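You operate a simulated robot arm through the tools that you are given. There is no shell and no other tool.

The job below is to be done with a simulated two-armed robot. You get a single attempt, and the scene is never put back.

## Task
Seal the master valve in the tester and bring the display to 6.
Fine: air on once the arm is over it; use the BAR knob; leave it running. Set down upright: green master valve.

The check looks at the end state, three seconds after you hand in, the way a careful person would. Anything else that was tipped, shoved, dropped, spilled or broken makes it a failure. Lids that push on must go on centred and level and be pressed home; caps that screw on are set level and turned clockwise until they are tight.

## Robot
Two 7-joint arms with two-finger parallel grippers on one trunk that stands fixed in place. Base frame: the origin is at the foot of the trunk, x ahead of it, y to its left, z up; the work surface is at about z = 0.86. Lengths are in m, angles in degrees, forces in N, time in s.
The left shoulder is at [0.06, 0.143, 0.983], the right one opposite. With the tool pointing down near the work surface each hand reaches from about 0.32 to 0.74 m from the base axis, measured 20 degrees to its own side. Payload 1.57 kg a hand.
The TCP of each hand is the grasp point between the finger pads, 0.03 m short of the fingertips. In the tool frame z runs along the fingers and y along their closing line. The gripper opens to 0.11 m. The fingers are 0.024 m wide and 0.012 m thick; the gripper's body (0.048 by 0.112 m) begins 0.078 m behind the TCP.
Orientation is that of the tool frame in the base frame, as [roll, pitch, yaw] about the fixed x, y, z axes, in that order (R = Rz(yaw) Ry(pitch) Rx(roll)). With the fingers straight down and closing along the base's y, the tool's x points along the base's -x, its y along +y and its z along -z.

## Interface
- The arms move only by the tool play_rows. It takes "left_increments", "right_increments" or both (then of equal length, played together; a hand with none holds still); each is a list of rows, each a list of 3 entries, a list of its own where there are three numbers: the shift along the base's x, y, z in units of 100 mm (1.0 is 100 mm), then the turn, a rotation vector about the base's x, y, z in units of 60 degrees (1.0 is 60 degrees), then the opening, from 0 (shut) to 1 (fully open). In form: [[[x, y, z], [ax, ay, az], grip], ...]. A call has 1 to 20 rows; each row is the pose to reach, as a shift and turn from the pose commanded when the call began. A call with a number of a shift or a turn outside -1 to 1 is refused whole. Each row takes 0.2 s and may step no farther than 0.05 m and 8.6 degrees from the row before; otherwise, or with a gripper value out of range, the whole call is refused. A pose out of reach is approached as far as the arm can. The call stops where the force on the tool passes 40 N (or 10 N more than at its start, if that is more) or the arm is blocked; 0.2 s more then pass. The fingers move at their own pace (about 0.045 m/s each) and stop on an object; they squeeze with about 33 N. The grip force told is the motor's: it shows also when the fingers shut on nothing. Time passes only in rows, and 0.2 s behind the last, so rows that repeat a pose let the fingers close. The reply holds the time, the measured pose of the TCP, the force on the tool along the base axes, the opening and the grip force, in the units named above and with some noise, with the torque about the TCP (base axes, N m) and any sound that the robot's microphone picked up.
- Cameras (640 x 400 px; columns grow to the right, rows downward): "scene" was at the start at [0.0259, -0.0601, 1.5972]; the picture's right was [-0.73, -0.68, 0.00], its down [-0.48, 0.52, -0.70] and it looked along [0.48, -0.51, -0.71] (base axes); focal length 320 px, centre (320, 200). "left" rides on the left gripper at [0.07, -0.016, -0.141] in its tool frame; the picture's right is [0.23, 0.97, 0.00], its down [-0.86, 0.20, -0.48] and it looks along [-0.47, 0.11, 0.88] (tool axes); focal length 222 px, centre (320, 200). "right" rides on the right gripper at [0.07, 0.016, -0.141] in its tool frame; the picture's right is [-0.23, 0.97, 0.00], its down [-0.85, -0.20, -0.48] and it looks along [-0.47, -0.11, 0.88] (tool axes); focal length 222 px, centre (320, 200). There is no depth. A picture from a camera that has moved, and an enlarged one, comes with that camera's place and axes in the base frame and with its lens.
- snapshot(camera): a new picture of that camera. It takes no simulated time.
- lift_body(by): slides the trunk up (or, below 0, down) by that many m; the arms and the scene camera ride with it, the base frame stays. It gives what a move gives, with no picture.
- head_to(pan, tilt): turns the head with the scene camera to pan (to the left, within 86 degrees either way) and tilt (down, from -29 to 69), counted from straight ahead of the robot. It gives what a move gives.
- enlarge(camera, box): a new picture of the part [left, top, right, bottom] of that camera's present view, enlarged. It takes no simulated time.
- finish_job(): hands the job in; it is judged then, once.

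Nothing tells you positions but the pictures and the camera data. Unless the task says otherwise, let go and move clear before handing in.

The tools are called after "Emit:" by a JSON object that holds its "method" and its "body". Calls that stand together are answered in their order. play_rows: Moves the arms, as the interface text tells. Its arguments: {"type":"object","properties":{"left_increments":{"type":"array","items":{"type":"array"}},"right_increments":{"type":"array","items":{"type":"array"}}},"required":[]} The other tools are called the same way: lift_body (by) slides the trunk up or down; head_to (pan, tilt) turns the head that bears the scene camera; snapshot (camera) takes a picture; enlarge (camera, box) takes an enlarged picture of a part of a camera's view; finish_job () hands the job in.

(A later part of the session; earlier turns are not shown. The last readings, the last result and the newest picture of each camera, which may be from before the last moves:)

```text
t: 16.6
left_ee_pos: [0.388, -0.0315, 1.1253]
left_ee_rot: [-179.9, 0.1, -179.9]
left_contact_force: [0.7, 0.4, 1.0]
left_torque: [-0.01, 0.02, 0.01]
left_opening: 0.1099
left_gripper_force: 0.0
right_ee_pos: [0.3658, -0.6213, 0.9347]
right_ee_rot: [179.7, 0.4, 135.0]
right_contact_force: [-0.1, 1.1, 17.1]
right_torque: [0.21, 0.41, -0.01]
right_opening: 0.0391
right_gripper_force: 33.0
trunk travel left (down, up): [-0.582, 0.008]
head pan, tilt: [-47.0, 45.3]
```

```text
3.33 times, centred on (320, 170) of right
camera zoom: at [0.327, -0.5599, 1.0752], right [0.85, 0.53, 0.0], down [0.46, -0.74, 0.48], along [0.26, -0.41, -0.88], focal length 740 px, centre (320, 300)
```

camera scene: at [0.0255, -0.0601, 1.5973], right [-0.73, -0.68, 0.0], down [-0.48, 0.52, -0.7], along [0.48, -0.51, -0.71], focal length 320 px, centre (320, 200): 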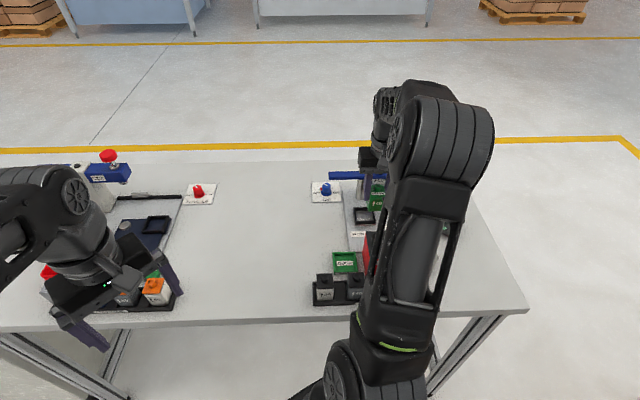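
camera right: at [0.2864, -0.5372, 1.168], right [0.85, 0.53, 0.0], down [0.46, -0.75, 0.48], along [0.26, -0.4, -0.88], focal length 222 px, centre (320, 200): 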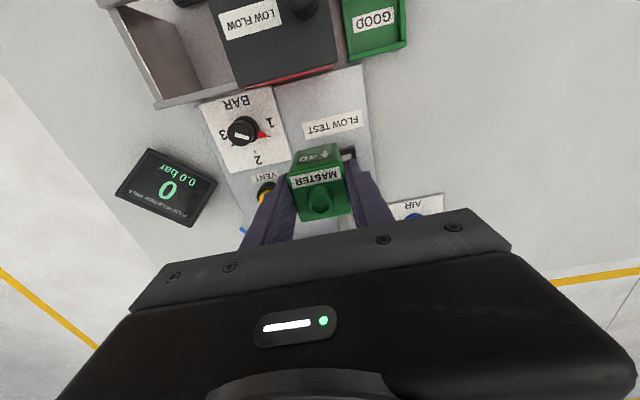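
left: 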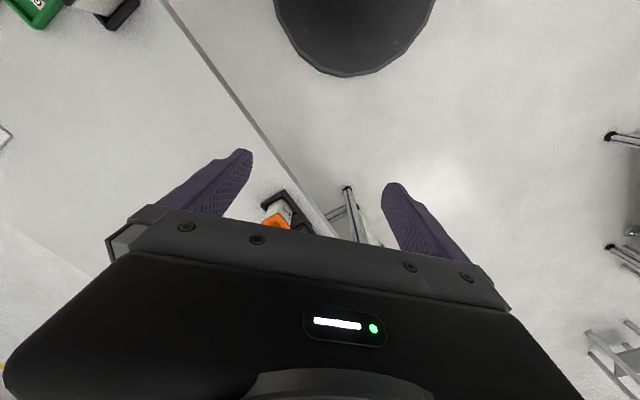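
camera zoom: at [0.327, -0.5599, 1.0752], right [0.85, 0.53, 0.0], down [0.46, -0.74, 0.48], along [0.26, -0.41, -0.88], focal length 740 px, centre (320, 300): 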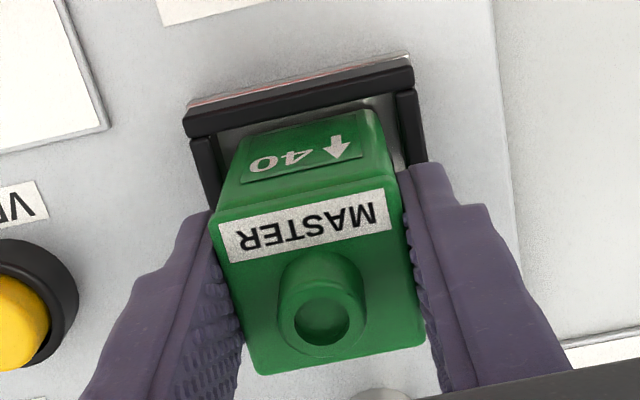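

I felt floor contact (17 N) with a gap visible to the near rim, so the block is down inside the nest. I'll release gently and check that it stands.

Emit:
{"method": "play_rows", "body": {"right_increments": [[[0, 0, 0.02], [0, 0, 0], 0.2], [[0, 0, 0.02], [0, 0, 0], 0.5], [[0, 0, 0.02], [0, 0, 0], 0.56], [[0, 0, 0.02], [0, 0, 0], 0.56]]}}

Emit:
{"method": "enlarge", "body": {"camera": "right", "box": [240, 110, 400, 230]}}

Emit:
{"method": "enlarge", "body": {"camera": "scene", "box": [330, 170, 410, 230]}}

```text
t: 17.6
left_ee_pos: [0.3886, -0.033, 1.1246]
left_ee_rot: [179.9, 0.1, 180.0]
left_contact_force: [-0.4, 0.1, -0.7]
left_torque: [-0.05, -0.02, -0.01]
left_opening: 0.11
left_gripper_force: 0.1
right_ee_pos: [0.3663, -0.6218, 0.9336]
right_ee_rot: [179.8, -0.1, 135.0]
right_contact_force: [-0.4, -0.1, -0.8]
right_torque: [0.01, 0.01, -0.01]
right_opening: 0.0618
right_gripper_force: 0.0
trunk travel left (down, up): [-0.582, 0.008]
head pan, tilt: [-47.0, 45.3]
```

```text
3.33 times, centred on (320, 170) of right
camera zoom: at [0.3275, -0.5604, 1.0744], right [0.85, 0.53, 0.0], down [0.46, -0.75, 0.48], along [0.26, -0.4, -0.88], focal length 740 px, centre (320, 300)
```

zoom: 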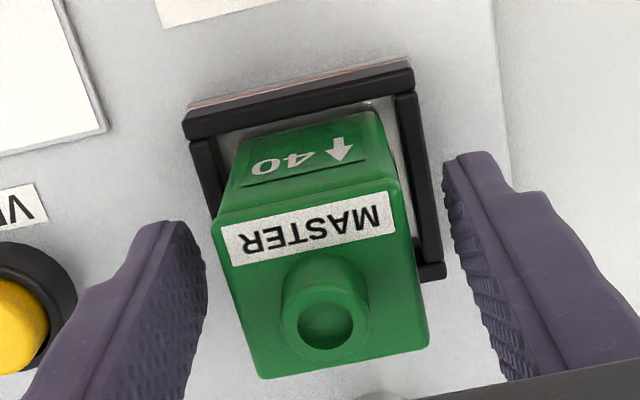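

```text
6.67 times, centred on (370, 200) of scene
camera zoom: at [0.026, -0.0603, 1.5972], right [-0.73, -0.68, 0.0], down [-0.48, 0.52, -0.7], along [0.48, -0.51, -0.71], focal length 2132 px, centre (-13, 200)
```

zoom: 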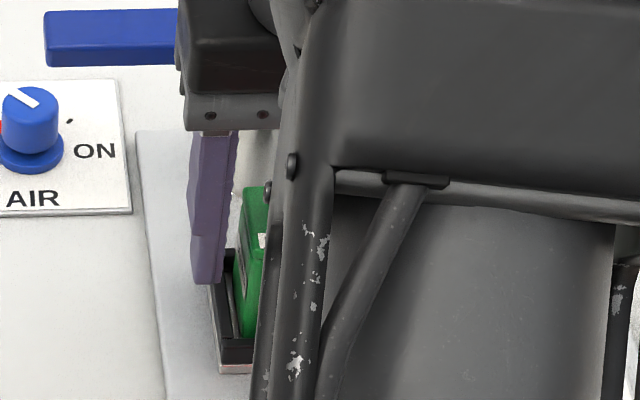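

The block stands in the nest. I'll lift the hand straight up and verify.

Emit:
{"method": "play_rows", "body": {"right_increments": [[[0, 0, 0.2], [0, 0, 0], 0.56], [[0, 0, 0.5], [0, 0, 0], 0.56], [[-0.1, 0.1, 0.8], [0, 0, 0], 0.56], [[-0.5, 0.4, 0.9], [0, 0, 0], 0.56], [[-0.7, 0.5, 0.9], [0, 0, 0], 0.56]]}}

Emit:
{"method": "snapshot", "body": {"camera": "right"}}

Emit:
{"method": "snapshot", "body": {"camera": "scene"}}

```text
refused: row 4 steps farther than a row can; nothing moved
```

```text
taken
camera right: at [0.3275, -0.5604, 1.0744], right [0.85, 0.53, 0.0], down [0.46, -0.75, 0.48], along [0.26, -0.4, -0.88], focal length 222 px, centre (320, 200)
```

right: 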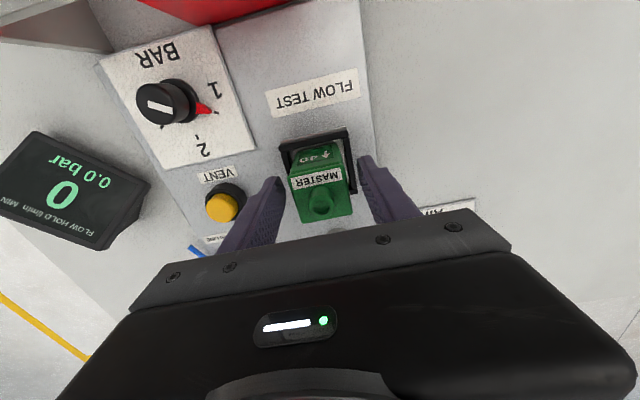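

```text
taken
camera scene: at [0.026, -0.0603, 1.5972], right [-0.73, -0.68, 0.0], down [-0.48, 0.52, -0.7], along [0.48, -0.51, -0.71], focal length 320 px, centre (320, 200)
```

scene: 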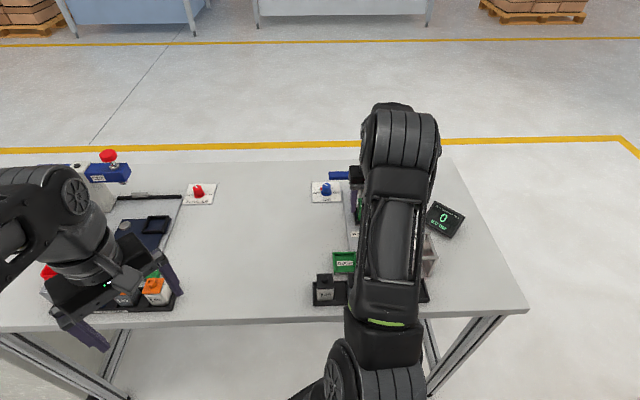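

A step was too long; I'll redo the retreat with smaller ones.

Emit:
{"method": "play_rows", "body": {"right_increments": [[[0, 0, 0.2], [0, 0, 0], 0.56], [[0, 0, 0.5], [0, 0, 0], 0.56], [[-0.1, 0.1, 0.85], [0, 0, 0], 0.56], [[-0.4, 0.3, 0.95], [0, 0, 0], 0.56], [[-0.7, 0.5, 0.95], [0, 0, 0], 0.56]]}}

Emit:
{"method": "snapshot", "body": {"camera": "right"}}

Emit:
{"method": "snapshot", "body": {"camera": "scene"}}

```text
t: 18.8
left_ee_pos: [0.389, -0.0319, 1.1257]
left_ee_rot: [-179.9, 0.1, -179.9]
left_contact_force: [0.6, -0.6, 0.4]
left_torque: [-0.01, -0.01, -0.02]
left_opening: 0.11
left_gripper_force: 0.0
right_ee_pos: [0.2964, -0.5695, 1.0291]
right_ee_rot: [179.8, 0.0, 135.1]
right_contact_force: [0.7, 0.1, -0.7]
right_torque: [0.0, -0.01, -0.02]
right_opening: 0.0616
right_gripper_force: 0.1
trunk travel left (down, up): [-0.582, 0.008]
head pan, tilt: [-47.0, 45.3]
```

```text
taken
camera right: at [0.2575, -0.5089, 1.1706], right [0.85, 0.53, 0.0], down [0.46, -0.75, 0.48], along [0.26, -0.4, -0.88], focal length 222 px, centre (320, 200)
```

right: 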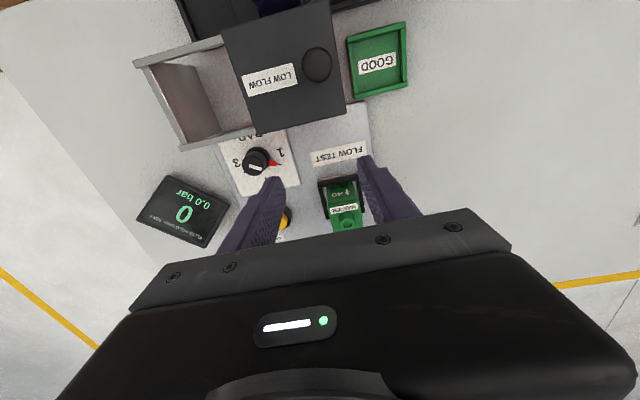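

```text
taken
camera scene: at [0.025, -0.0596, 1.5973], right [-0.73, -0.68, 0.0], down [-0.48, 0.52, -0.7], along [0.48, -0.52, -0.71], focal length 320 px, centre (320, 200)
```

scene: 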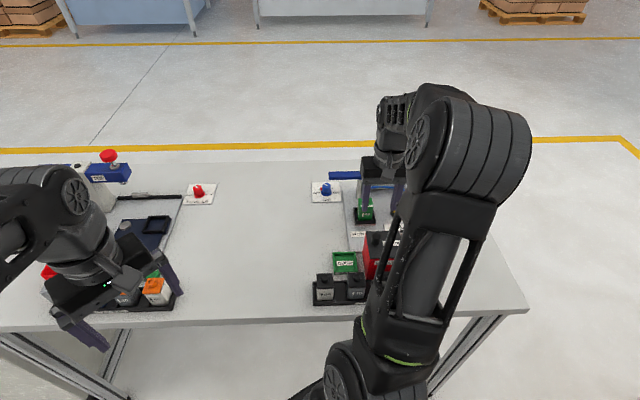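

The master stands upright in the nest. The swing-arm handle I place at about (0.394, -0.722), z 0.971–1.007, pivot post at (0.430, -0.685); it's too far out for a straight-down hand, so I'll yaw and tilt the hand outward first.

Emit:
{"method": "play_rows", "body": {"right_increments": [[[0, 0, 0], [0, 0, 0.117], 0.7], [[0, 0, 0], [0, 0, 0.234], 0.8], [[0, 0, 0], [0, 0, 0.35], 0.8], [[0, 0, 0], [0, 0, 0.467], 0.8], [[0, 0, 0], [0, 0, 0.583], 0.8], [[0, 0, 0], [0, 0, 0.583], 0.8]]}}

Emit:
{"method": "play_rows", "body": {"right_increments": [[[0, 0, 0], [-0.022, -0.125, 0], 0.8], [[0, 0, 0], [-0.044, -0.25, 0], 0.8], [[0, 0, 0], [-0.066, -0.375, 0], 0.8], [[0, 0, 0], [-0.088, -0.5, 0], 0.8], [[0, 0, 0], [-0.11, -0.624, 0], 0.8], [[0, 0, 0], [-0.11, -0.624, 0], 0.8]]}}

Emit:
{"method": "snapshot", "body": {"camera": "right"}}

Emit:
{"method": "snapshot", "body": {"camera": "scene"}}

```text
t: 20.2
left_ee_pos: [0.3893, -0.0332, 1.125]
left_ee_rot: [-180.0, 0.1, 179.9]
left_contact_force: [0.0, -0.9, -0.1]
left_torque: [0.0, 0.01, -0.03]
left_opening: 0.1097
left_gripper_force: 0.0
right_ee_pos: [0.2963, -0.57, 1.0284]
right_ee_rot: [179.8, 0.0, 170.3]
right_contact_force: [0.0, 0.6, 1.1]
right_torque: [0.0, 0.0, 0.03]
right_opening: 0.0881
right_gripper_force: 0.0
trunk travel left (down, up): [-0.582, 0.008]
head pan, tilt: [-47.0, 45.3]
```

```text
t: 21.6
left_ee_pos: [0.3904, -0.0334, 1.1247]
left_ee_rot: [-180.0, 0.0, 180.0]
left_contact_force: [0.0, -0.6, -0.3]
left_torque: [-0.03, 0.01, 0.01]
left_opening: 0.1101
left_gripper_force: 0.1
right_ee_pos: [0.2966, -0.5708, 1.0295]
right_ee_rot: [179.8, 38.1, 170.1]
right_contact_force: [0.2, -1.0, -0.3]
right_torque: [-0.01, -0.01, -0.01]
right_opening: 0.0884
right_gripper_force: 0.0
trunk travel left (down, up): [-0.582, 0.008]
head pan, tilt: [-47.0, 45.3]
```

```text
taken
camera right: at [0.1591, -0.5306, 1.0967], right [0.34, 0.93, 0.14], down [0.34, -0.26, 0.9], along [0.88, -0.26, -0.4], focal length 222 px, centre (320, 200)
```

right: 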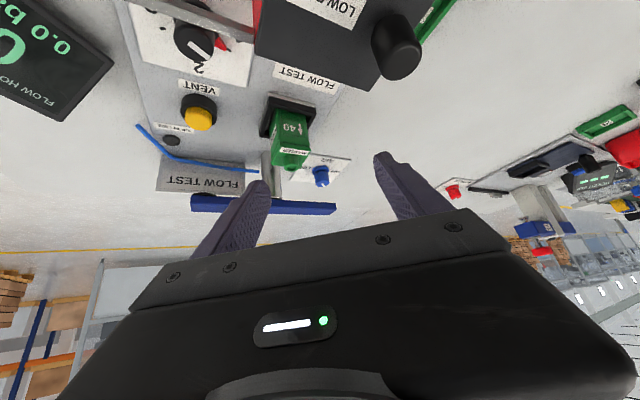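

```text
taken
camera scene: at [0.0263, -0.06, 1.5972], right [-0.73, -0.68, 0.0], down [-0.48, 0.52, -0.7], along [0.48, -0.51, -0.71], focal length 320 px, centre (320, 200)
```

scene: 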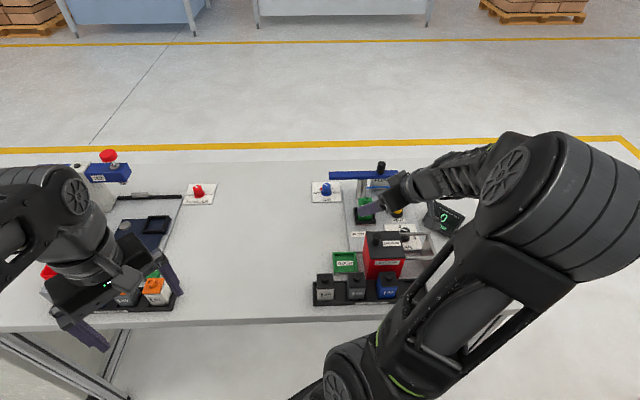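

The tilt works and gives a good low view. I'll zoom to compare the pad height and the valve, and find the handle.

Emit:
{"method": "enlarge", "body": {"camera": "right", "box": [130, 70, 380, 240]}}

Emit:
{"method": "enlarge", "body": {"camera": "scene", "box": [305, 150, 465, 260]}}

```text
2.35 times, centred on (255, 155) of right
camera zoom: at [0.1591, -0.5306, 1.0967], right [0.34, 0.93, 0.14], down [0.34, -0.26, 0.9], along [0.88, -0.26, -0.4], focal length 523 px, centre (473, 306)
```

zoom: 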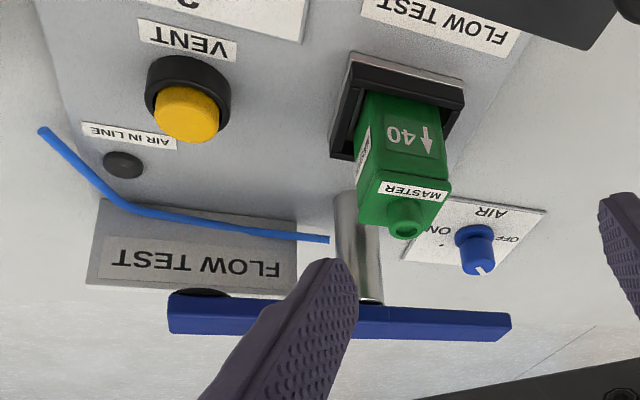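

```text
3.64 times, centred on (385, 205) of scene
camera zoom: at [0.0263, -0.06, 1.5972], right [-0.73, -0.68, 0.0], down [-0.48, 0.52, -0.7], along [0.48, -0.51, -0.71], focal length 1163 px, centre (84, 182)
```

zoom: 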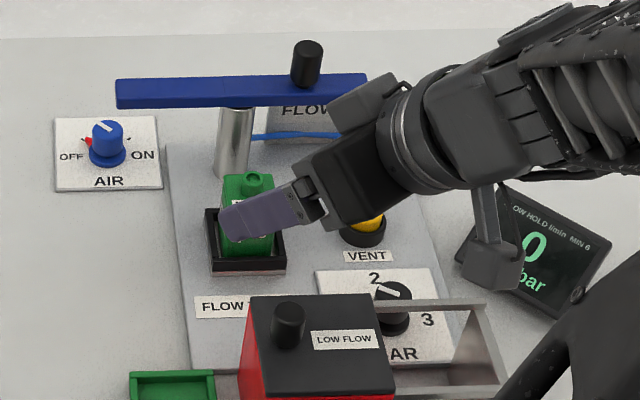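

The valve is seated and upright. I'll move the open hand to just short of the handle.

Emit:
{"method": "play_rows", "body": {"right_increments": [[[0.05, -0.3, 0], [0, 0, 0], 0.8], [[0.1, -0.6, 0], [0, 0, 0], 0.8], [[0.2, -0.9, 0], [0, 0, 0], 0.8], [[0.2, -0.9, 0], [0, 0, 0], 0.8]]}}

Emit:
{"method": "play_rows", "body": {"right_increments": [[[0.08, -0.3, 0], [0, 0, 0], 0.8], [[0.15, -0.51, 0], [0, 0, 0], 0.8], [[0.15, -0.51, 0], [0, 0, 0], 0.8]]}}

Emit:
{"method": "snapshot", "body": {"camera": "right"}}

Emit:
{"method": "enlarge", "body": {"camera": "scene", "box": [305, 150, 465, 260]}}

```text
t: 22.6
left_ee_pos: [0.3898, -0.0326, 1.1258]
left_ee_rot: [-179.9, 0.1, 180.0]
left_contact_force: [-0.1, 0.6, -0.2]
left_torque: [-0.03, -0.02, 0.01]
left_opening: 0.1099
left_gripper_force: 0.0
right_ee_pos: [0.3158, -0.6612, 1.0287]
right_ee_rot: [179.9, 38.1, 170.2]
right_contact_force: [0.1, 0.4, 0.5]
right_torque: [0.01, -0.02, -0.04]
right_opening: 0.088
right_gripper_force: 0.1
trunk travel left (down, up): [-0.582, 0.008]
head pan, tilt: [-47.0, 45.3]
```

```text
t: 23.4
left_ee_pos: [0.3887, -0.0329, 1.1246]
left_ee_rot: [-179.9, 0.2, 180.0]
left_contact_force: [0.3, -0.7, -0.7]
left_torque: [0.01, -0.01, -0.03]
left_opening: 0.1101
left_gripper_force: 0.1
right_ee_pos: [0.3312, -0.7122, 1.0267]
right_ee_rot: [179.9, 38.0, 170.1]
right_contact_force: [-1.3, -0.8, 0.1]
right_torque: [-0.01, -0.01, -0.02]
right_opening: 0.0877
right_gripper_force: 0.1
trunk travel left (down, up): [-0.582, 0.008]
head pan, tilt: [-47.0, 45.3]
```

```text
taken
camera right: at [0.1937, -0.6723, 1.0964], right [0.34, 0.93, 0.14], down [0.34, -0.26, 0.9], along [0.88, -0.26, -0.4], focal length 222 px, centre (320, 200)
```

right: 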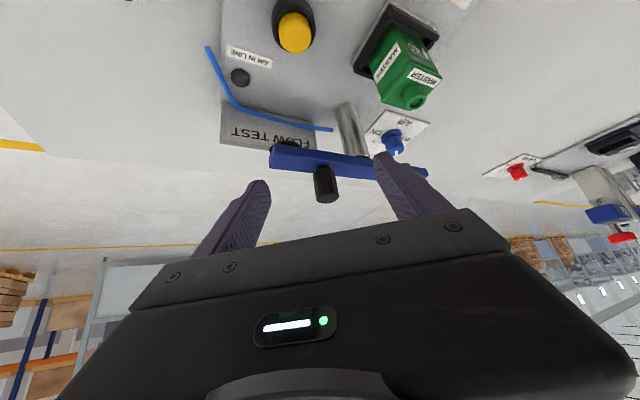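

```text
3.64 times, centred on (385, 205) of scene
camera zoom: at [0.0258, -0.06, 1.5972], right [-0.73, -0.68, 0.0], down [-0.48, 0.52, -0.7], along [0.48, -0.51, -0.71], focal length 1163 px, centre (84, 182)
```

zoom: 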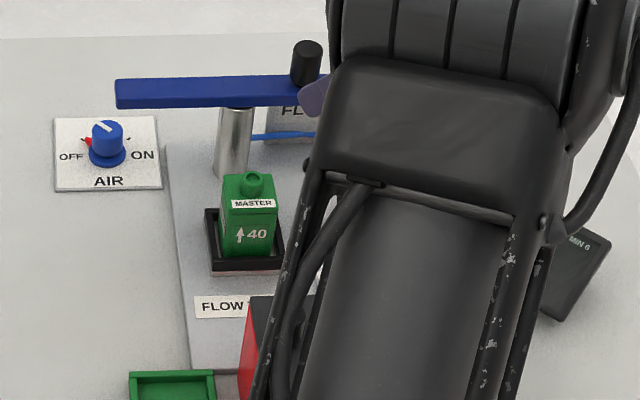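

Emit:
{"method": "enlarge", "body": {"camera": "right", "box": [220, 110, 440, 250]}}

```text
2.86 times, centred on (330, 180) of right
camera zoom: at [0.1937, -0.6723, 1.0964], right [0.34, 0.93, 0.14], down [0.34, -0.26, 0.9], along [0.88, -0.26, -0.4], focal length 635 px, centre (291, 257)
```

zoom: 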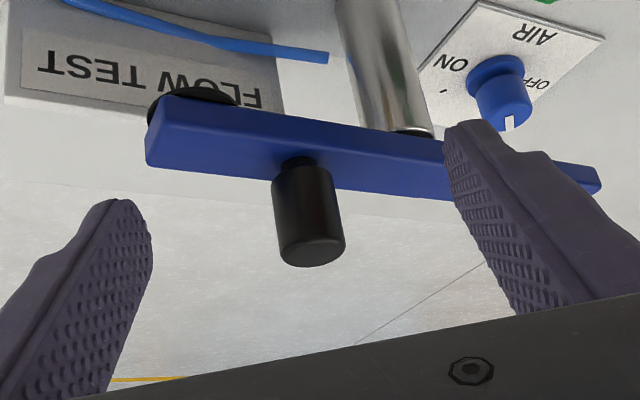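

The handle is centred between the fingers at (0.394, -0.723), z 0.968–1.005. I'll move forward around it and close.

Emit:
{"method": "play_rows", "body": {"right_increments": [[[0.2, -0.035, -0.05], [0, 0, 0], 0.8], [[0.4, -0.07, -0.15], [0, 0, 0], 0.8], [[0.55, -0.095, -0.22], [0, 0, 0], 0.8], [[0.55, -0.095, -0.22], [0, 0, 0], 0.8]]}}

Emit:
{"method": "enlarge", "body": {"camera": "right", "box": [220, 110, 440, 250]}}

Emit:
{"method": "enlarge", "body": {"camera": "scene", "box": [305, 150, 425, 230]}}

```text
t: 24.4
left_ee_pos: [0.3889, -0.032, 1.1245]
left_ee_rot: [-179.9, 0.1, -180.0]
left_contact_force: [-0.2, -1.0, 0.1]
left_torque: [0.01, 0.01, -0.01]
left_opening: 0.1101
left_gripper_force: 0.1
right_ee_pos: [0.3873, -0.7218, 1.0065]
right_ee_rot: [180.0, 38.0, 170.1]
right_contact_force: [-0.5, 0.1, -0.4]
right_torque: [-0.01, 0.0, 0.01]
right_opening: 0.0881
right_gripper_force: 0.0
trunk travel left (down, up): [-0.582, 0.008]
head pan, tilt: [-47.0, 45.3]
```

```text
2.86 times, centred on (330, 180) of right
camera zoom: at [0.2492, -0.6815, 1.0742], right [0.34, 0.93, 0.14], down [0.34, -0.26, 0.9], along [0.88, -0.26, -0.4], focal length 635 px, centre (291, 257)
```

zoom: 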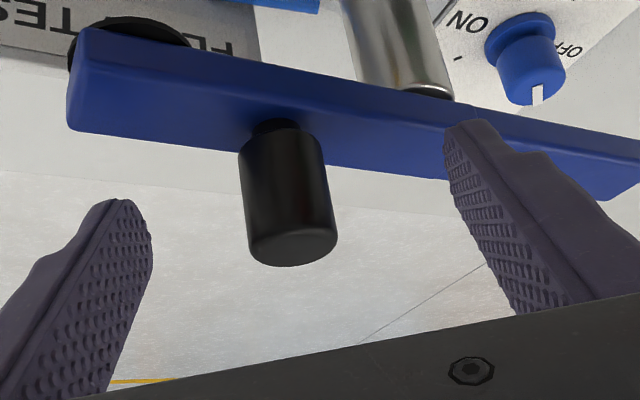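

```text
5.00 times, centred on (365, 190) of scene
camera zoom: at [0.0257, -0.0601, 1.5973], right [-0.73, -0.68, 0.0], down [-0.48, 0.52, -0.7], along [0.48, -0.51, -0.71], focal length 1599 px, centre (95, 250)
```

zoom: 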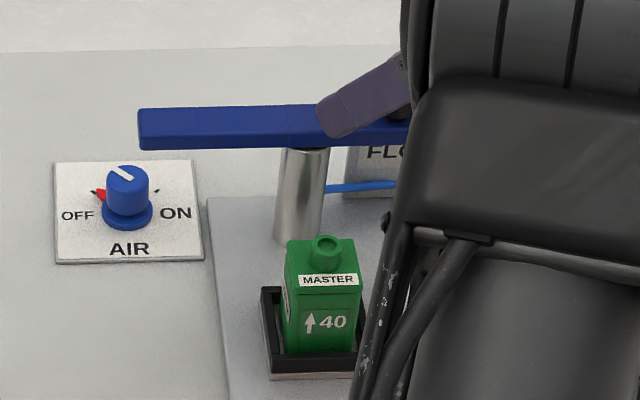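

Emit:
{"method": "play_rows", "body": {"right_increments": [[[0, 0, 0], [0, 0, 0], 0.3], [[0, 0, 0], [0, 0, 0], 0.1], [[0, 0, 0], [0, 0, 0], 0.1], [[0, 0, 0], [0, 0, 0], 0.1], [[0, 0, 0], [0, 0, 0], 0.1]]}}

Emit:
{"method": "enlarge", "body": {"camera": "right", "box": [220, 110, 440, 250]}}

```text
t: 25.6
left_ee_pos: [0.3895, -0.0319, 1.1252]
left_ee_rot: [-180.0, 0.1, -180.0]
left_contact_force: [-0.5, 0.3, 0.6]
left_torque: [-0.01, 0.0, -0.03]
left_opening: 0.1097
left_gripper_force: 0.1
right_ee_pos: [0.3865, -0.7228, 1.0063]
right_ee_rot: [180.0, 38.1, 170.1]
right_contact_force: [-1.4, -1.5, 0.2]
right_torque: [-0.32, 0.2, -0.03]
right_opening: 0.0236
right_gripper_force: 23.4
trunk travel left (down, up): [-0.582, 0.008]
head pan, tilt: [-47.0, 45.3]
```

```text
2.86 times, centred on (330, 180) of right
camera zoom: at [0.2489, -0.6818, 1.0743], right [0.34, 0.93, 0.14], down [0.34, -0.26, 0.9], along [0.88, -0.26, -0.4], focal length 635 px, centre (291, 257)
```

zoom: 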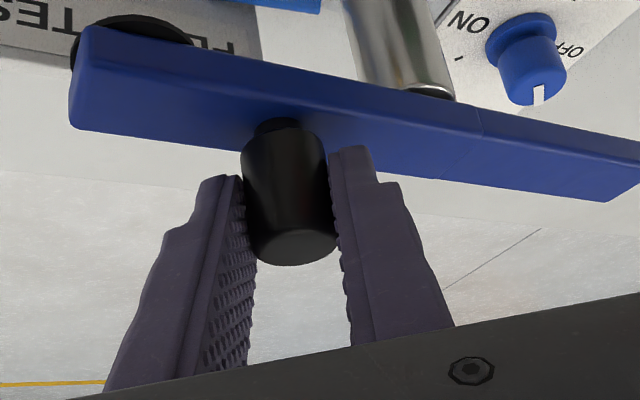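

The handle is held. I'll swing the beam along its arc about the post in a first 30° portion and check it follows.

Emit:
{"method": "play_rows", "body": {"right_increments": [[[-0.029, 0.036, 0], [0, 0, -0.033], 0.1], [[-0.056, 0.074, 0], [0, 0, -0.067], 0.1], [[-0.08, 0.114, 0], [0, 0, -0.1], 0.1], [[-0.1, 0.156, 0], [0, 0, -0.133], 0.1], [[-0.117, 0.2, 0], [0, 0, -0.167], 0.1], [[-0.129, 0.246, 0], [0, 0, -0.2], 0.1]]}}

Emit:
{"method": "snapshot", "body": {"camera": "right"}}

Emit:
{"method": "enlarge", "body": {"camera": "scene", "box": [305, 150, 425, 230]}}

```text
t: 27.0
left_ee_pos: [0.3897, -0.0331, 1.1251]
left_ee_rot: [180.0, 0.1, 180.0]
left_contact_force: [0.0, 0.0, -0.8]
left_torque: [0.0, 0.03, 0.02]
left_opening: 0.1101
left_gripper_force: 0.0
right_ee_pos: [0.3728, -0.6977, 1.0057]
right_ee_rot: [179.8, 38.0, 158.0]
right_contact_force: [0.2, -7.3, 1.2]
right_torque: [-0.76, -0.02, -0.4]
right_opening: 0.0239
right_gripper_force: 35.9
trunk travel left (down, up): [-0.582, 0.008]
head pan, tilt: [-47.0, 45.3]
```

```text
taken
camera right: at [0.2464, -0.6297, 1.0743], right [0.53, 0.84, 0.14], down [0.28, -0.33, 0.9], along [0.8, -0.44, -0.4], focal length 222 px, centre (320, 200)
```

right: 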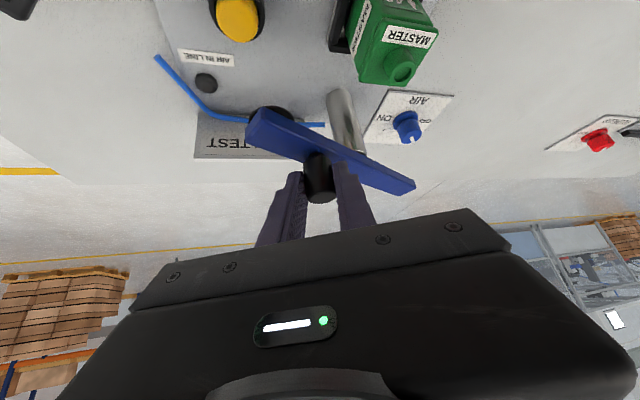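

```text
5.00 times, centred on (365, 190) of scene
camera zoom: at [0.0258, -0.061, 1.5972], right [-0.73, -0.68, 0.0], down [-0.48, 0.52, -0.7], along [0.48, -0.51, -0.71], focal length 1599 px, centre (95, 250)
```

zoom: 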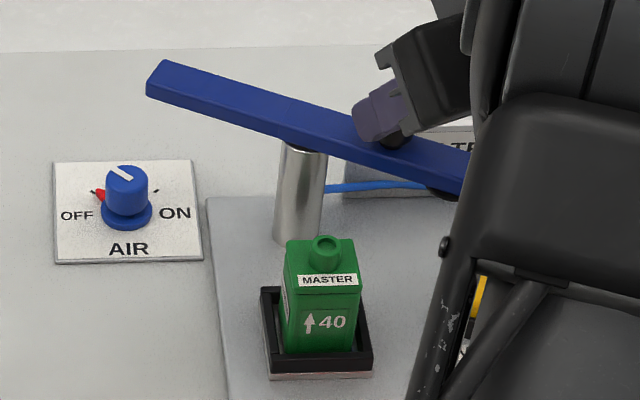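

The beam follows smoothly at low force. I'll continue to about 60° and stop short of the valve to compare heights.

Emit:
{"method": "play_rows", "body": {"right_increments": [[[-0.008, 0.046, 0], [0, 0, -0.033], 0.1], [[-0.013, 0.094, 0], [0, 0, -0.067], 0.1], [[-0.015, 0.141, 0], [0, 0, -0.1], 0.1], [[-0.013, 0.189, 0], [0, 0, -0.133], 0.1], [[-0.006, 0.236, 0], [0, 0, -0.167], 0.1], [[0.005, 0.283, 0], [0, 0, -0.2], 0.1]]}}

Emit:
{"method": "snapshot", "body": {"camera": "right"}}

Emit:
{"method": "enlarge", "body": {"camera": "scene", "box": [305, 150, 425, 230]}}

```text
t: 28.4
left_ee_pos: [0.3885, -0.0316, 1.1259]
left_ee_rot: [-179.9, 0.1, 180.0]
left_contact_force: [0.4, -0.1, -0.3]
left_torque: [-0.01, 0.0, -0.03]
left_opening: 0.1101
left_gripper_force: 0.1
right_ee_pos: [0.3733, -0.6656, 1.0072]
right_ee_rot: [179.8, 37.9, 146.3]
right_contact_force: [-7.3, 2.8, 1.0]
right_torque: [-0.49, 0.67, -0.04]
right_opening: 0.0233
right_gripper_force: 35.5
trunk travel left (down, up): [-0.582, 0.008]
head pan, tilt: [-47.0, 45.3]
```

```text
taken
camera right: at [0.2638, -0.5745, 1.0744], right [0.69, 0.71, 0.14], down [0.2, -0.38, 0.9], along [0.7, -0.59, -0.41], focal length 222 px, centre (320, 200)
```

right: 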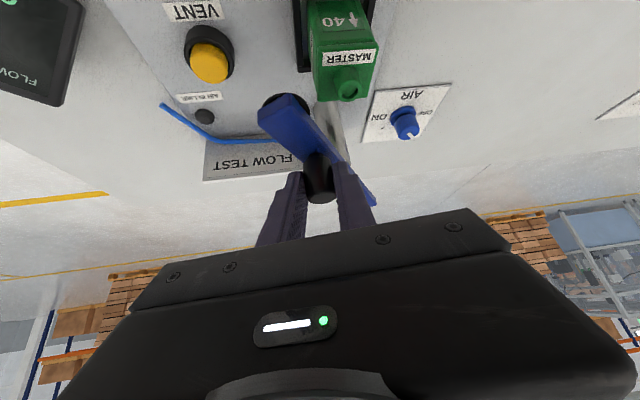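

```text
5.00 times, centred on (365, 190) of scene
camera zoom: at [0.0249, -0.0594, 1.5972], right [-0.73, -0.68, 0.0], down [-0.48, 0.52, -0.7], along [0.48, -0.52, -0.71], focal length 1599 px, centre (95, 250)
```

zoom: 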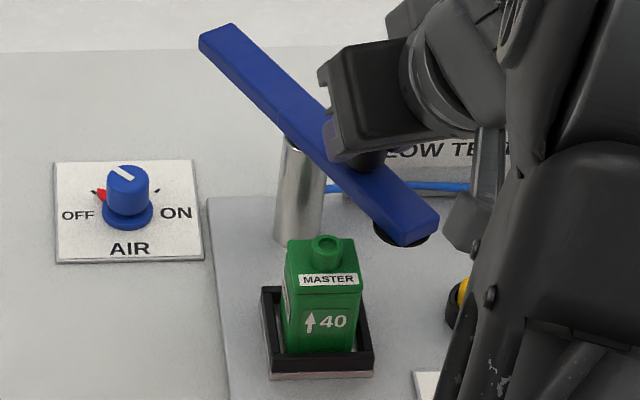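

Emit:
{"method": "enlarge", "body": {"camera": "right", "box": [240, 50, 400, 170]}}

Emit:
{"method": "enlarge", "body": {"camera": "scene", "box": [350, 180, 400, 220]}}

```text
3.33 times, centred on (320, 110) of right
camera zoom: at [0.2638, -0.5745, 1.0744], right [0.69, 0.71, 0.14], down [0.2, -0.38, 0.9], along [0.7, -0.59, -0.41], focal length 740 px, centre (320, 500)
```

zoom: 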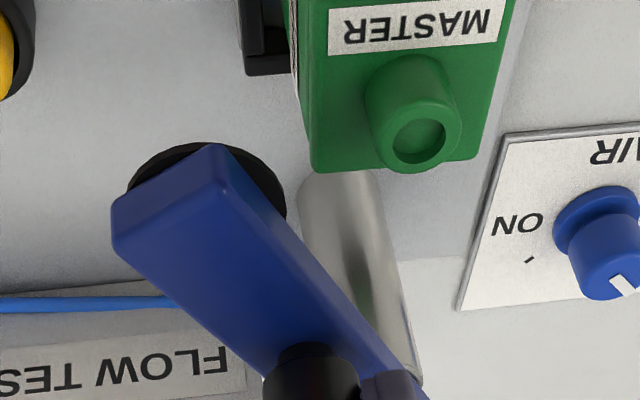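

```text
10.00 times, centred on (375, 200) of scene
camera zoom: at [0.0249, -0.0594, 1.5972], right [-0.73, -0.68, 0.0], down [-0.48, 0.52, -0.7], along [0.48, -0.52, -0.71], focal length 3198 px, centre (-230, 200)
```

zoom: 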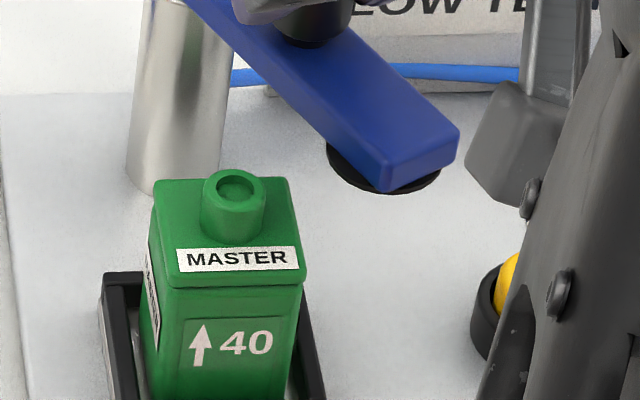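

The pad's underside and the valve's top are nearly level (about 0.953 each), so I'll go on in small steps and watch for any catch.

Emit:
{"method": "play_rows", "body": {"right_increments": [[[0.016, 0.045, 0], [0, 0, -0.033], 0.1], [[0.033, 0.09, 0], [0, 0, -0.067], 0.1], [[0.045, 0.115, 0], [0, 0, -0.08], 0.1]]}}

Emit:
{"method": "enlarge", "body": {"camera": "right", "box": [240, 50, 400, 170]}}

Emit:
{"method": "enlarge", "body": {"camera": "scene", "box": [340, 175, 400, 223]}}

```text
t: 29.2
left_ee_pos: [0.3888, -0.0331, 1.1255]
left_ee_rot: [-180.0, 0.1, -179.9]
left_contact_force: [0.0, 0.2, -0.7]
left_torque: [0.0, 0.02, 0.0]
left_opening: 0.11
left_gripper_force: 0.1
right_ee_pos: [0.3765, -0.6587, 1.0057]
right_ee_rot: [179.8, 38.0, 141.1]
right_contact_force: [-7.9, -6.2, -4.8]
right_torque: [-0.34, 0.51, -0.54]
right_opening: 0.0233
right_gripper_force: 35.4
trunk travel left (down, up): [-0.582, 0.008]
head pan, tilt: [-47.0, 45.3]
```

```text
3.33 times, centred on (320, 110) of right
camera zoom: at [0.2759, -0.5573, 1.0743], right [0.75, 0.65, 0.14], down [0.17, -0.39, 0.9], along [0.64, -0.65, -0.4], focal length 740 px, centre (320, 500)
```

zoom: 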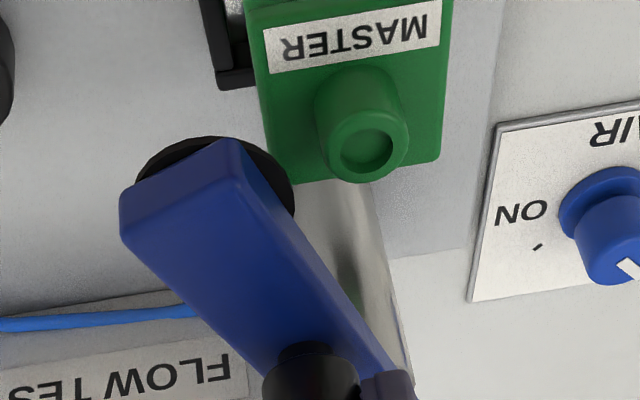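

```text
8.33 times, centred on (370, 199) of scene
camera zoom: at [0.0251, -0.0617, 1.5971], right [-0.73, -0.68, 0.0], down [-0.48, 0.52, -0.7], along [0.48, -0.51, -0.71], focal length 2665 px, centre (-97, 208)
```

zoom: 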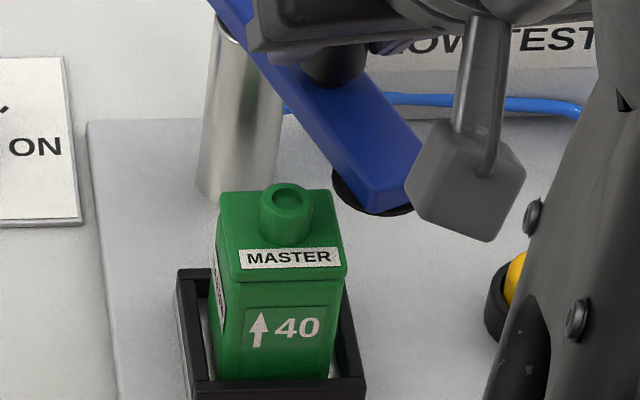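

Emit:
{"method": "play_rows", "body": {"right_increments": [[[0.01, 0.018, 0], [0, 0, -0.02], 0.1], [[0.022, 0.039, 0], [0, 0, -0.04], 0.1], [[0.034, 0.059, 0], [0, 0, -0.053], 0.1]]}}

Emit:
{"method": "enlarge", "body": {"camera": "right", "box": [240, 50, 400, 170]}}

Emit:
{"method": "enlarge", "body": {"camera": "scene", "box": [340, 175, 400, 223]}}

```text
t: 30.0
left_ee_pos: [0.3879, -0.0324, 1.1247]
left_ee_rot: [180.0, 0.1, 180.0]
left_contact_force: [0.2, -0.1, 0.1]
left_torque: [-0.02, -0.02, 0.02]
left_opening: 0.1101
left_gripper_force: 0.1
right_ee_pos: [0.3794, -0.6514, 1.0066]
right_ee_rot: [179.8, 38.0, 138.0]
right_contact_force: [-12.5, -3.6, -2.3]
right_torque: [-0.32, 0.8, -0.68]
right_opening: 0.0235
right_gripper_force: 36.0
trunk travel left (down, up): [-0.582, 0.008]
head pan, tilt: [-47.0, 45.3]
```

```text
3.33 times, centred on (320, 110) of right
camera zoom: at [0.2847, -0.5448, 1.0745], right [0.78, 0.61, 0.14], down [0.15, -0.4, 0.9], along [0.6, -0.69, -0.41], focal length 740 px, centre (320, 500)
```

zoom: 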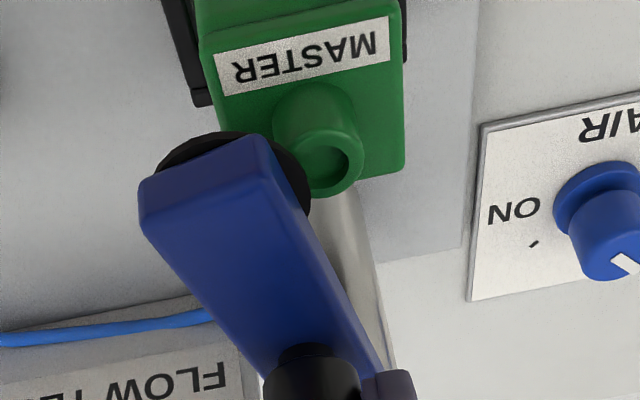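

```text
8.33 times, centred on (370, 199) of scene
camera zoom: at [0.0241, -0.0609, 1.5972], right [-0.73, -0.68, 0.0], down [-0.48, 0.52, -0.7], along [0.48, -0.51, -0.71], focal length 2665 px, centre (-97, 208)
```

zoom: 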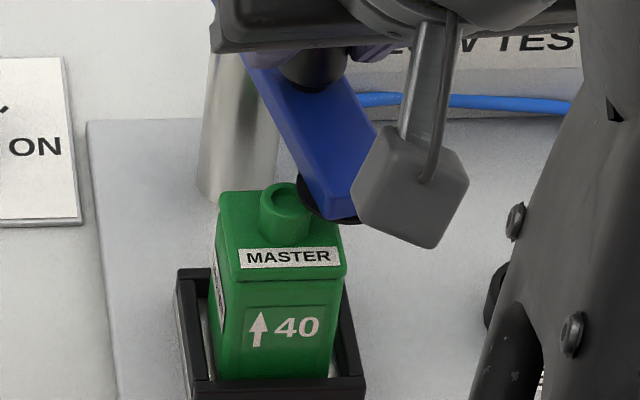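

The pad is passing just above the valve's outlet and the valve hasn't moved. I'll complete the swing.

Emit:
{"method": "play_rows", "body": {"right_increments": [[[0.018, 0.026, 0], [0, 0, -0.02], 0.1], [[0.036, 0.05, 0], [0, 0, -0.04], 0.1], [[0.056, 0.075, 0], [0, 0, -0.06], 0.1], [[0.076, 0.099, 0], [0, 0, -0.08], 0.1], [[0.076, 0.099, 0], [0, 0, -0.08], 0.1]]}}

Emit:
{"method": "snapshot", "body": {"camera": "right"}}

Emit:
{"method": "enlarge", "body": {"camera": "scene", "box": [340, 175, 400, 223]}}

```text
t: 31.2
left_ee_pos: [0.3879, -0.0342, 1.1258]
left_ee_rot: [179.9, 0.1, 179.9]
left_contact_force: [0.2, 0.0, -0.3]
left_torque: [-0.03, -0.03, -0.01]
left_opening: 0.1102
left_gripper_force: 0.1
right_ee_pos: [0.3876, -0.6426, 1.007]
right_ee_rot: [179.8, 38.0, 133.3]
right_contact_force: [-6.2, -7.2, -4.8]
right_torque: [-0.42, 0.88, 0.0]
right_opening: 0.0238
right_gripper_force: 35.7
trunk travel left (down, up): [-0.582, 0.008]
head pan, tilt: [-47.0, 45.3]
```

```text
taken
camera right: at [0.3024, -0.5281, 1.0745], right [0.83, 0.54, 0.14], down [0.11, -0.41, 0.9], along [0.54, -0.73, -0.41], focal length 222 px, centre (320, 200)
```

right: 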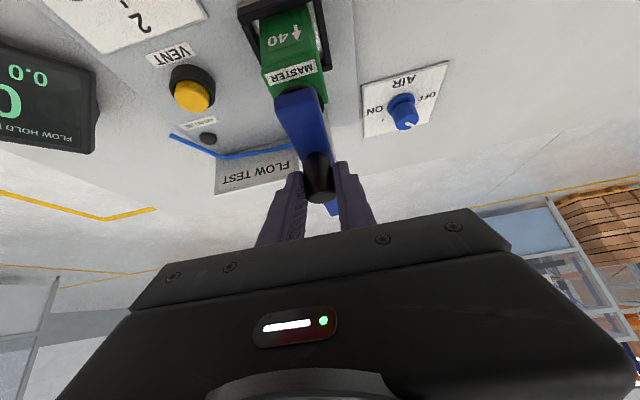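

```text
8.33 times, centred on (370, 199) of scene
camera zoom: at [0.0254, -0.0618, 1.5972], right [-0.73, -0.68, 0.0], down [-0.48, 0.52, -0.7], along [0.48, -0.51, -0.71], focal length 2665 px, centre (-97, 208)
```

zoom: 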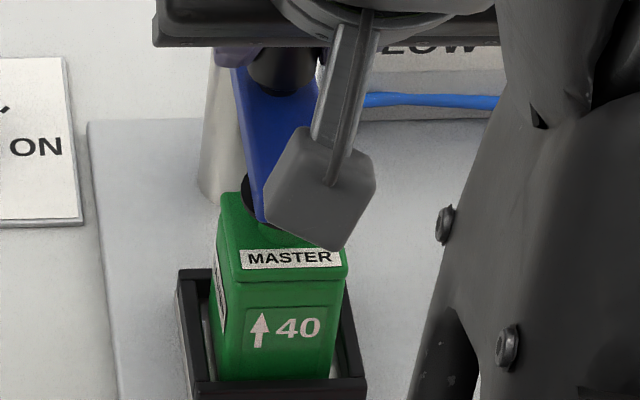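

Emit:
{"method": "enlarge", "body": {"camera": "right", "box": [220, 20, 400, 200]}}

```text
2.22 times, centred on (310, 110) of right
camera zoom: at [0.3024, -0.5281, 1.0745], right [0.83, 0.54, 0.14], down [0.11, -0.41, 0.9], along [0.54, -0.73, -0.41], focal length 494 px, centre (342, 400)
```

zoom: 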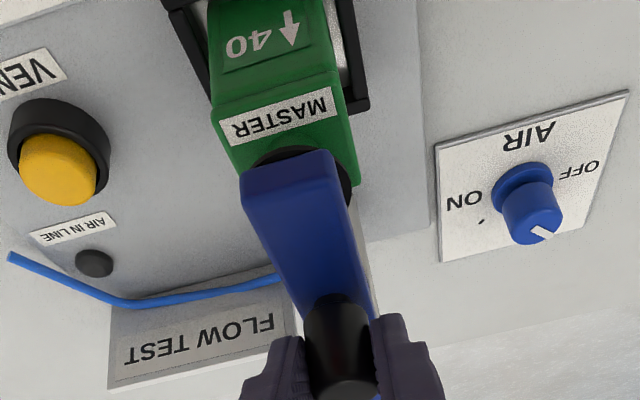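

The arm lies straight over the valve. Before letting go I'll test whether it also presses down, with a gentle 3 mm push.

Emit:
{"method": "play_rows", "body": {"right_increments": [[[0, 0, -0.015], [0, 0, 0], 0.1], [[0, 0, -0.03], [0, 0, 0], 0.1], [[0, 0, -0.03], [0, 0, 0], 0.1]]}}

Emit:
{"method": "play_rows", "body": {"right_increments": [[[0, 0, 0.03], [0, 0, 0], 0.1], [[0, 0, 0.03], [0, 0, 0], 0.4], [[0, 0, 0.03], [0, 0, 0], 0.5], [[0, 0, 0.03], [0, 0, 0], 0.5]]}}

Emit:
{"method": "enlarge", "body": {"camera": "right", "box": [220, 20, 400, 200]}}

```text
t: 32.0
left_ee_pos: [0.3875, -0.0328, 1.1258]
left_ee_rot: [180.0, 0.0, 180.0]
left_contact_force: [0.3, 0.0, 0.1]
left_torque: [-0.03, -0.02, 0.01]
left_opening: 0.1101
left_gripper_force: 0.1
right_ee_pos: [0.3881, -0.6421, 1.0066]
right_ee_rot: [179.9, 38.4, 133.1]
right_contact_force: [-8.9, -7.8, 13.0]
right_torque: [-0.15, 1.07, -0.29]
right_opening: 0.0237
right_gripper_force: 36.0
trunk travel left (down, up): [-0.582, 0.008]
head pan, tilt: [-47.0, 45.3]
```

```text
t: 33.0
left_ee_pos: [0.3903, -0.0321, 1.1251]
left_ee_rot: [180.0, 0.0, -180.0]
left_contact_force: [0.5, 1.0, 0.0]
left_torque: [-0.02, 0.01, -0.01]
left_opening: 0.1101
left_gripper_force: 0.0
right_ee_pos: [0.3899, -0.6423, 1.0072]
right_ee_rot: [179.9, 38.0, 133.3]
right_contact_force: [0.1, 0.1, 0.5]
right_torque: [-0.04, -0.01, -0.01]
right_opening: 0.0551
right_gripper_force: 0.1
trunk travel left (down, up): [-0.582, 0.008]
head pan, tilt: [-47.0, 45.3]
```

```text
2.22 times, centred on (310, 110) of right
camera zoom: at [0.3033, -0.5265, 1.0747], right [0.83, 0.54, 0.14], down [0.11, -0.41, 0.9], along [0.55, -0.73, -0.4], focal length 494 px, centre (342, 400)
```

zoom: 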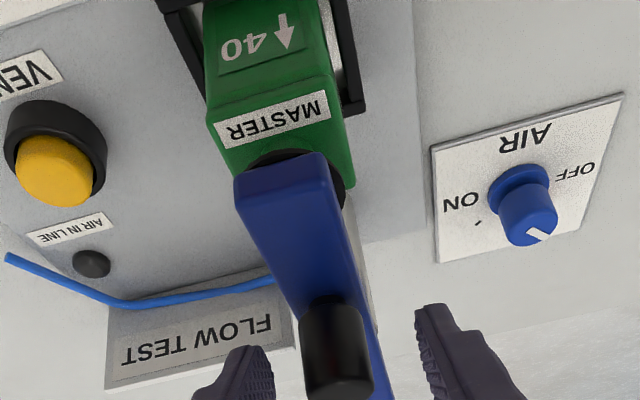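

The beam is rigid vertically, so being swung over is all it does; it stays in place after release. I'll back the hand off the handle along its own axis, then go sideways toward the AIR knob, which I place at (0.526, -0.629) with top z ≈ 0.90.

Emit:
{"method": "play_rows", "body": {"right_increments": [[[-0.08, 0.09, 0.16], [0, 0, 0], 0.5], [[-0.17, 0.18, 0.31], [0, 0, 0], 0.5], [[-0.25, 0.27, 0.47], [0, 0, 0], 0.5], [[0, 0.5, 0.47], [0, 0, 0], 0.5], [[0.3, 0.8, 0.47], [0, 0, 0], 0.5], [[0.6, 0.98, 0.47], [0, 0, 0], 0.5], [[0.6, 0.98, 0.47], [0, 0, 0], 0.5]]}}

Emit:
{"method": "snapshot", "body": {"camera": "right"}}

Emit:
{"method": "snapshot", "body": {"camera": "scene"}}

```text
t: 34.6
left_ee_pos: [0.3878, -0.0329, 1.1251]
left_ee_rot: [180.0, 0.0, -179.9]
left_contact_force: [-0.5, -0.9, 0.1]
left_torque: [0.03, -0.03, 0.01]
left_opening: 0.1099
left_gripper_force: 0.0
right_ee_pos: [0.4486, -0.5434, 1.0531]
right_ee_rot: [179.9, 38.2, 133.3]
right_contact_force: [-0.4, 0.1, -1.3]
right_torque: [-0.02, -0.02, 0.02]
right_opening: 0.0548
right_gripper_force: 0.1
trunk travel left (down, up): [-0.582, 0.008]
head pan, tilt: [-47.0, 45.3]
```

```text
taken
camera right: at [0.3621, -0.4285, 1.1213], right [0.83, 0.54, 0.14], down [0.11, -0.41, 0.9], along [0.55, -0.73, -0.4], focal length 222 px, centre (320, 200)
```

right: 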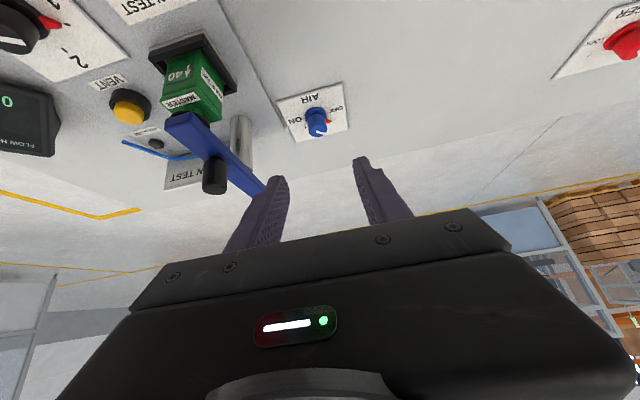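

```text
taken
camera scene: at [0.0251, -0.0601, 1.5973], right [-0.73, -0.68, 0.0], down [-0.48, 0.52, -0.7], along [0.48, -0.51, -0.71], focal length 320 px, centre (320, 200)
```

scene: 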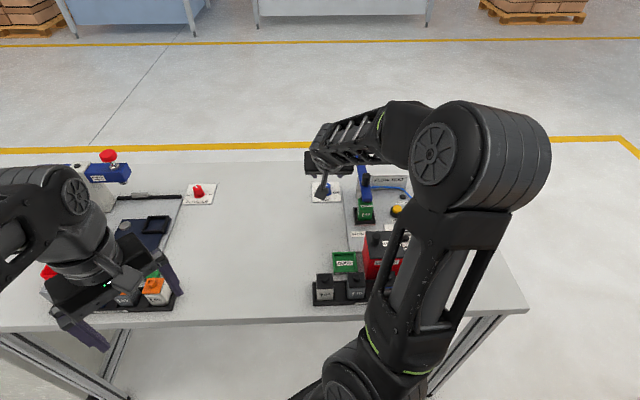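

Emit:
{"method": "enlarge", "body": {"camera": "right", "box": [140, 20, 360, 200]}}

Emit:
{"method": "enlarge", "body": {"camera": "scene", "box": [345, 160, 405, 230]}}

Emit:
{"method": "enlarge", "body": {"camera": "right", "box": [260, 70, 360, 150]}}

```text
2.22 times, centred on (250, 110) of right
camera zoom: at [0.3621, -0.4285, 1.1213], right [0.83, 0.54, 0.14], down [0.11, -0.41, 0.9], along [0.55, -0.73, -0.4], focal length 494 px, centre (476, 400)
```

zoom: 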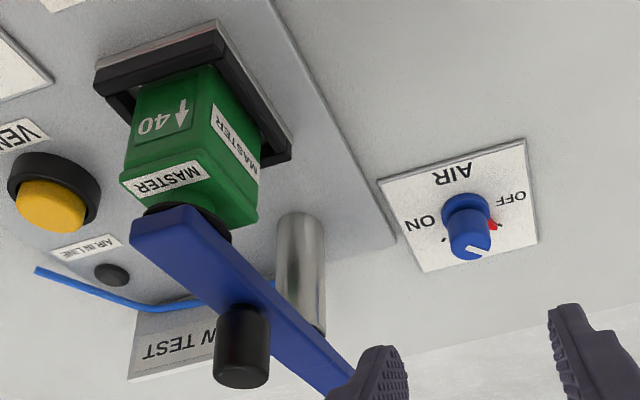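

```text
5.71 times, centred on (375, 195) of scene
camera zoom: at [0.0251, -0.0601, 1.5973], right [-0.73, -0.68, 0.0], down [-0.48, 0.52, -0.7], along [0.48, -0.51, -0.71], focal length 1827 px, centre (6, 229)
```

zoom: 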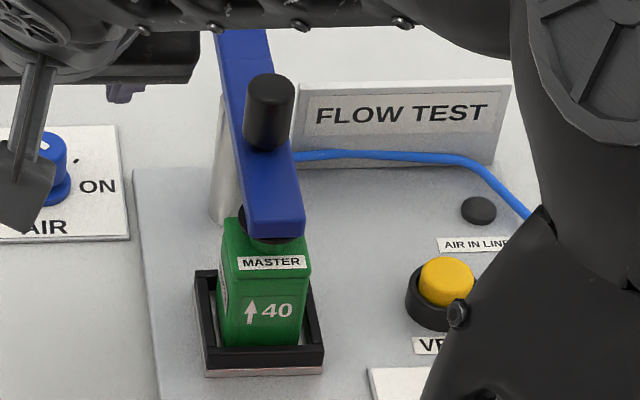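

```text
5.00 times, centred on (310, 110) of right
camera zoom: at [0.3621, -0.4285, 1.1213], right [0.83, 0.54, 0.14], down [0.11, -0.41, 0.9], along [0.55, -0.73, -0.4], focal length 1111 px, centre (370, 650)
```

zoom: 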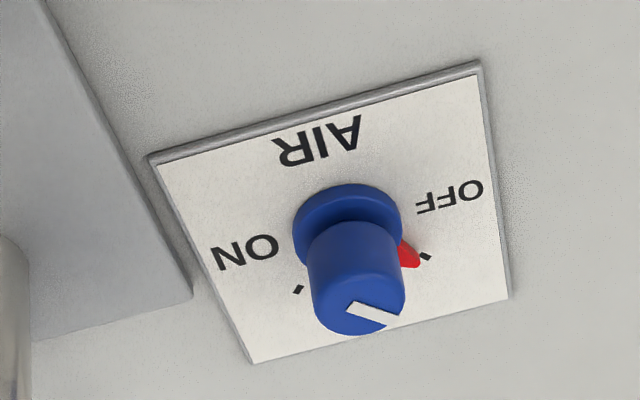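

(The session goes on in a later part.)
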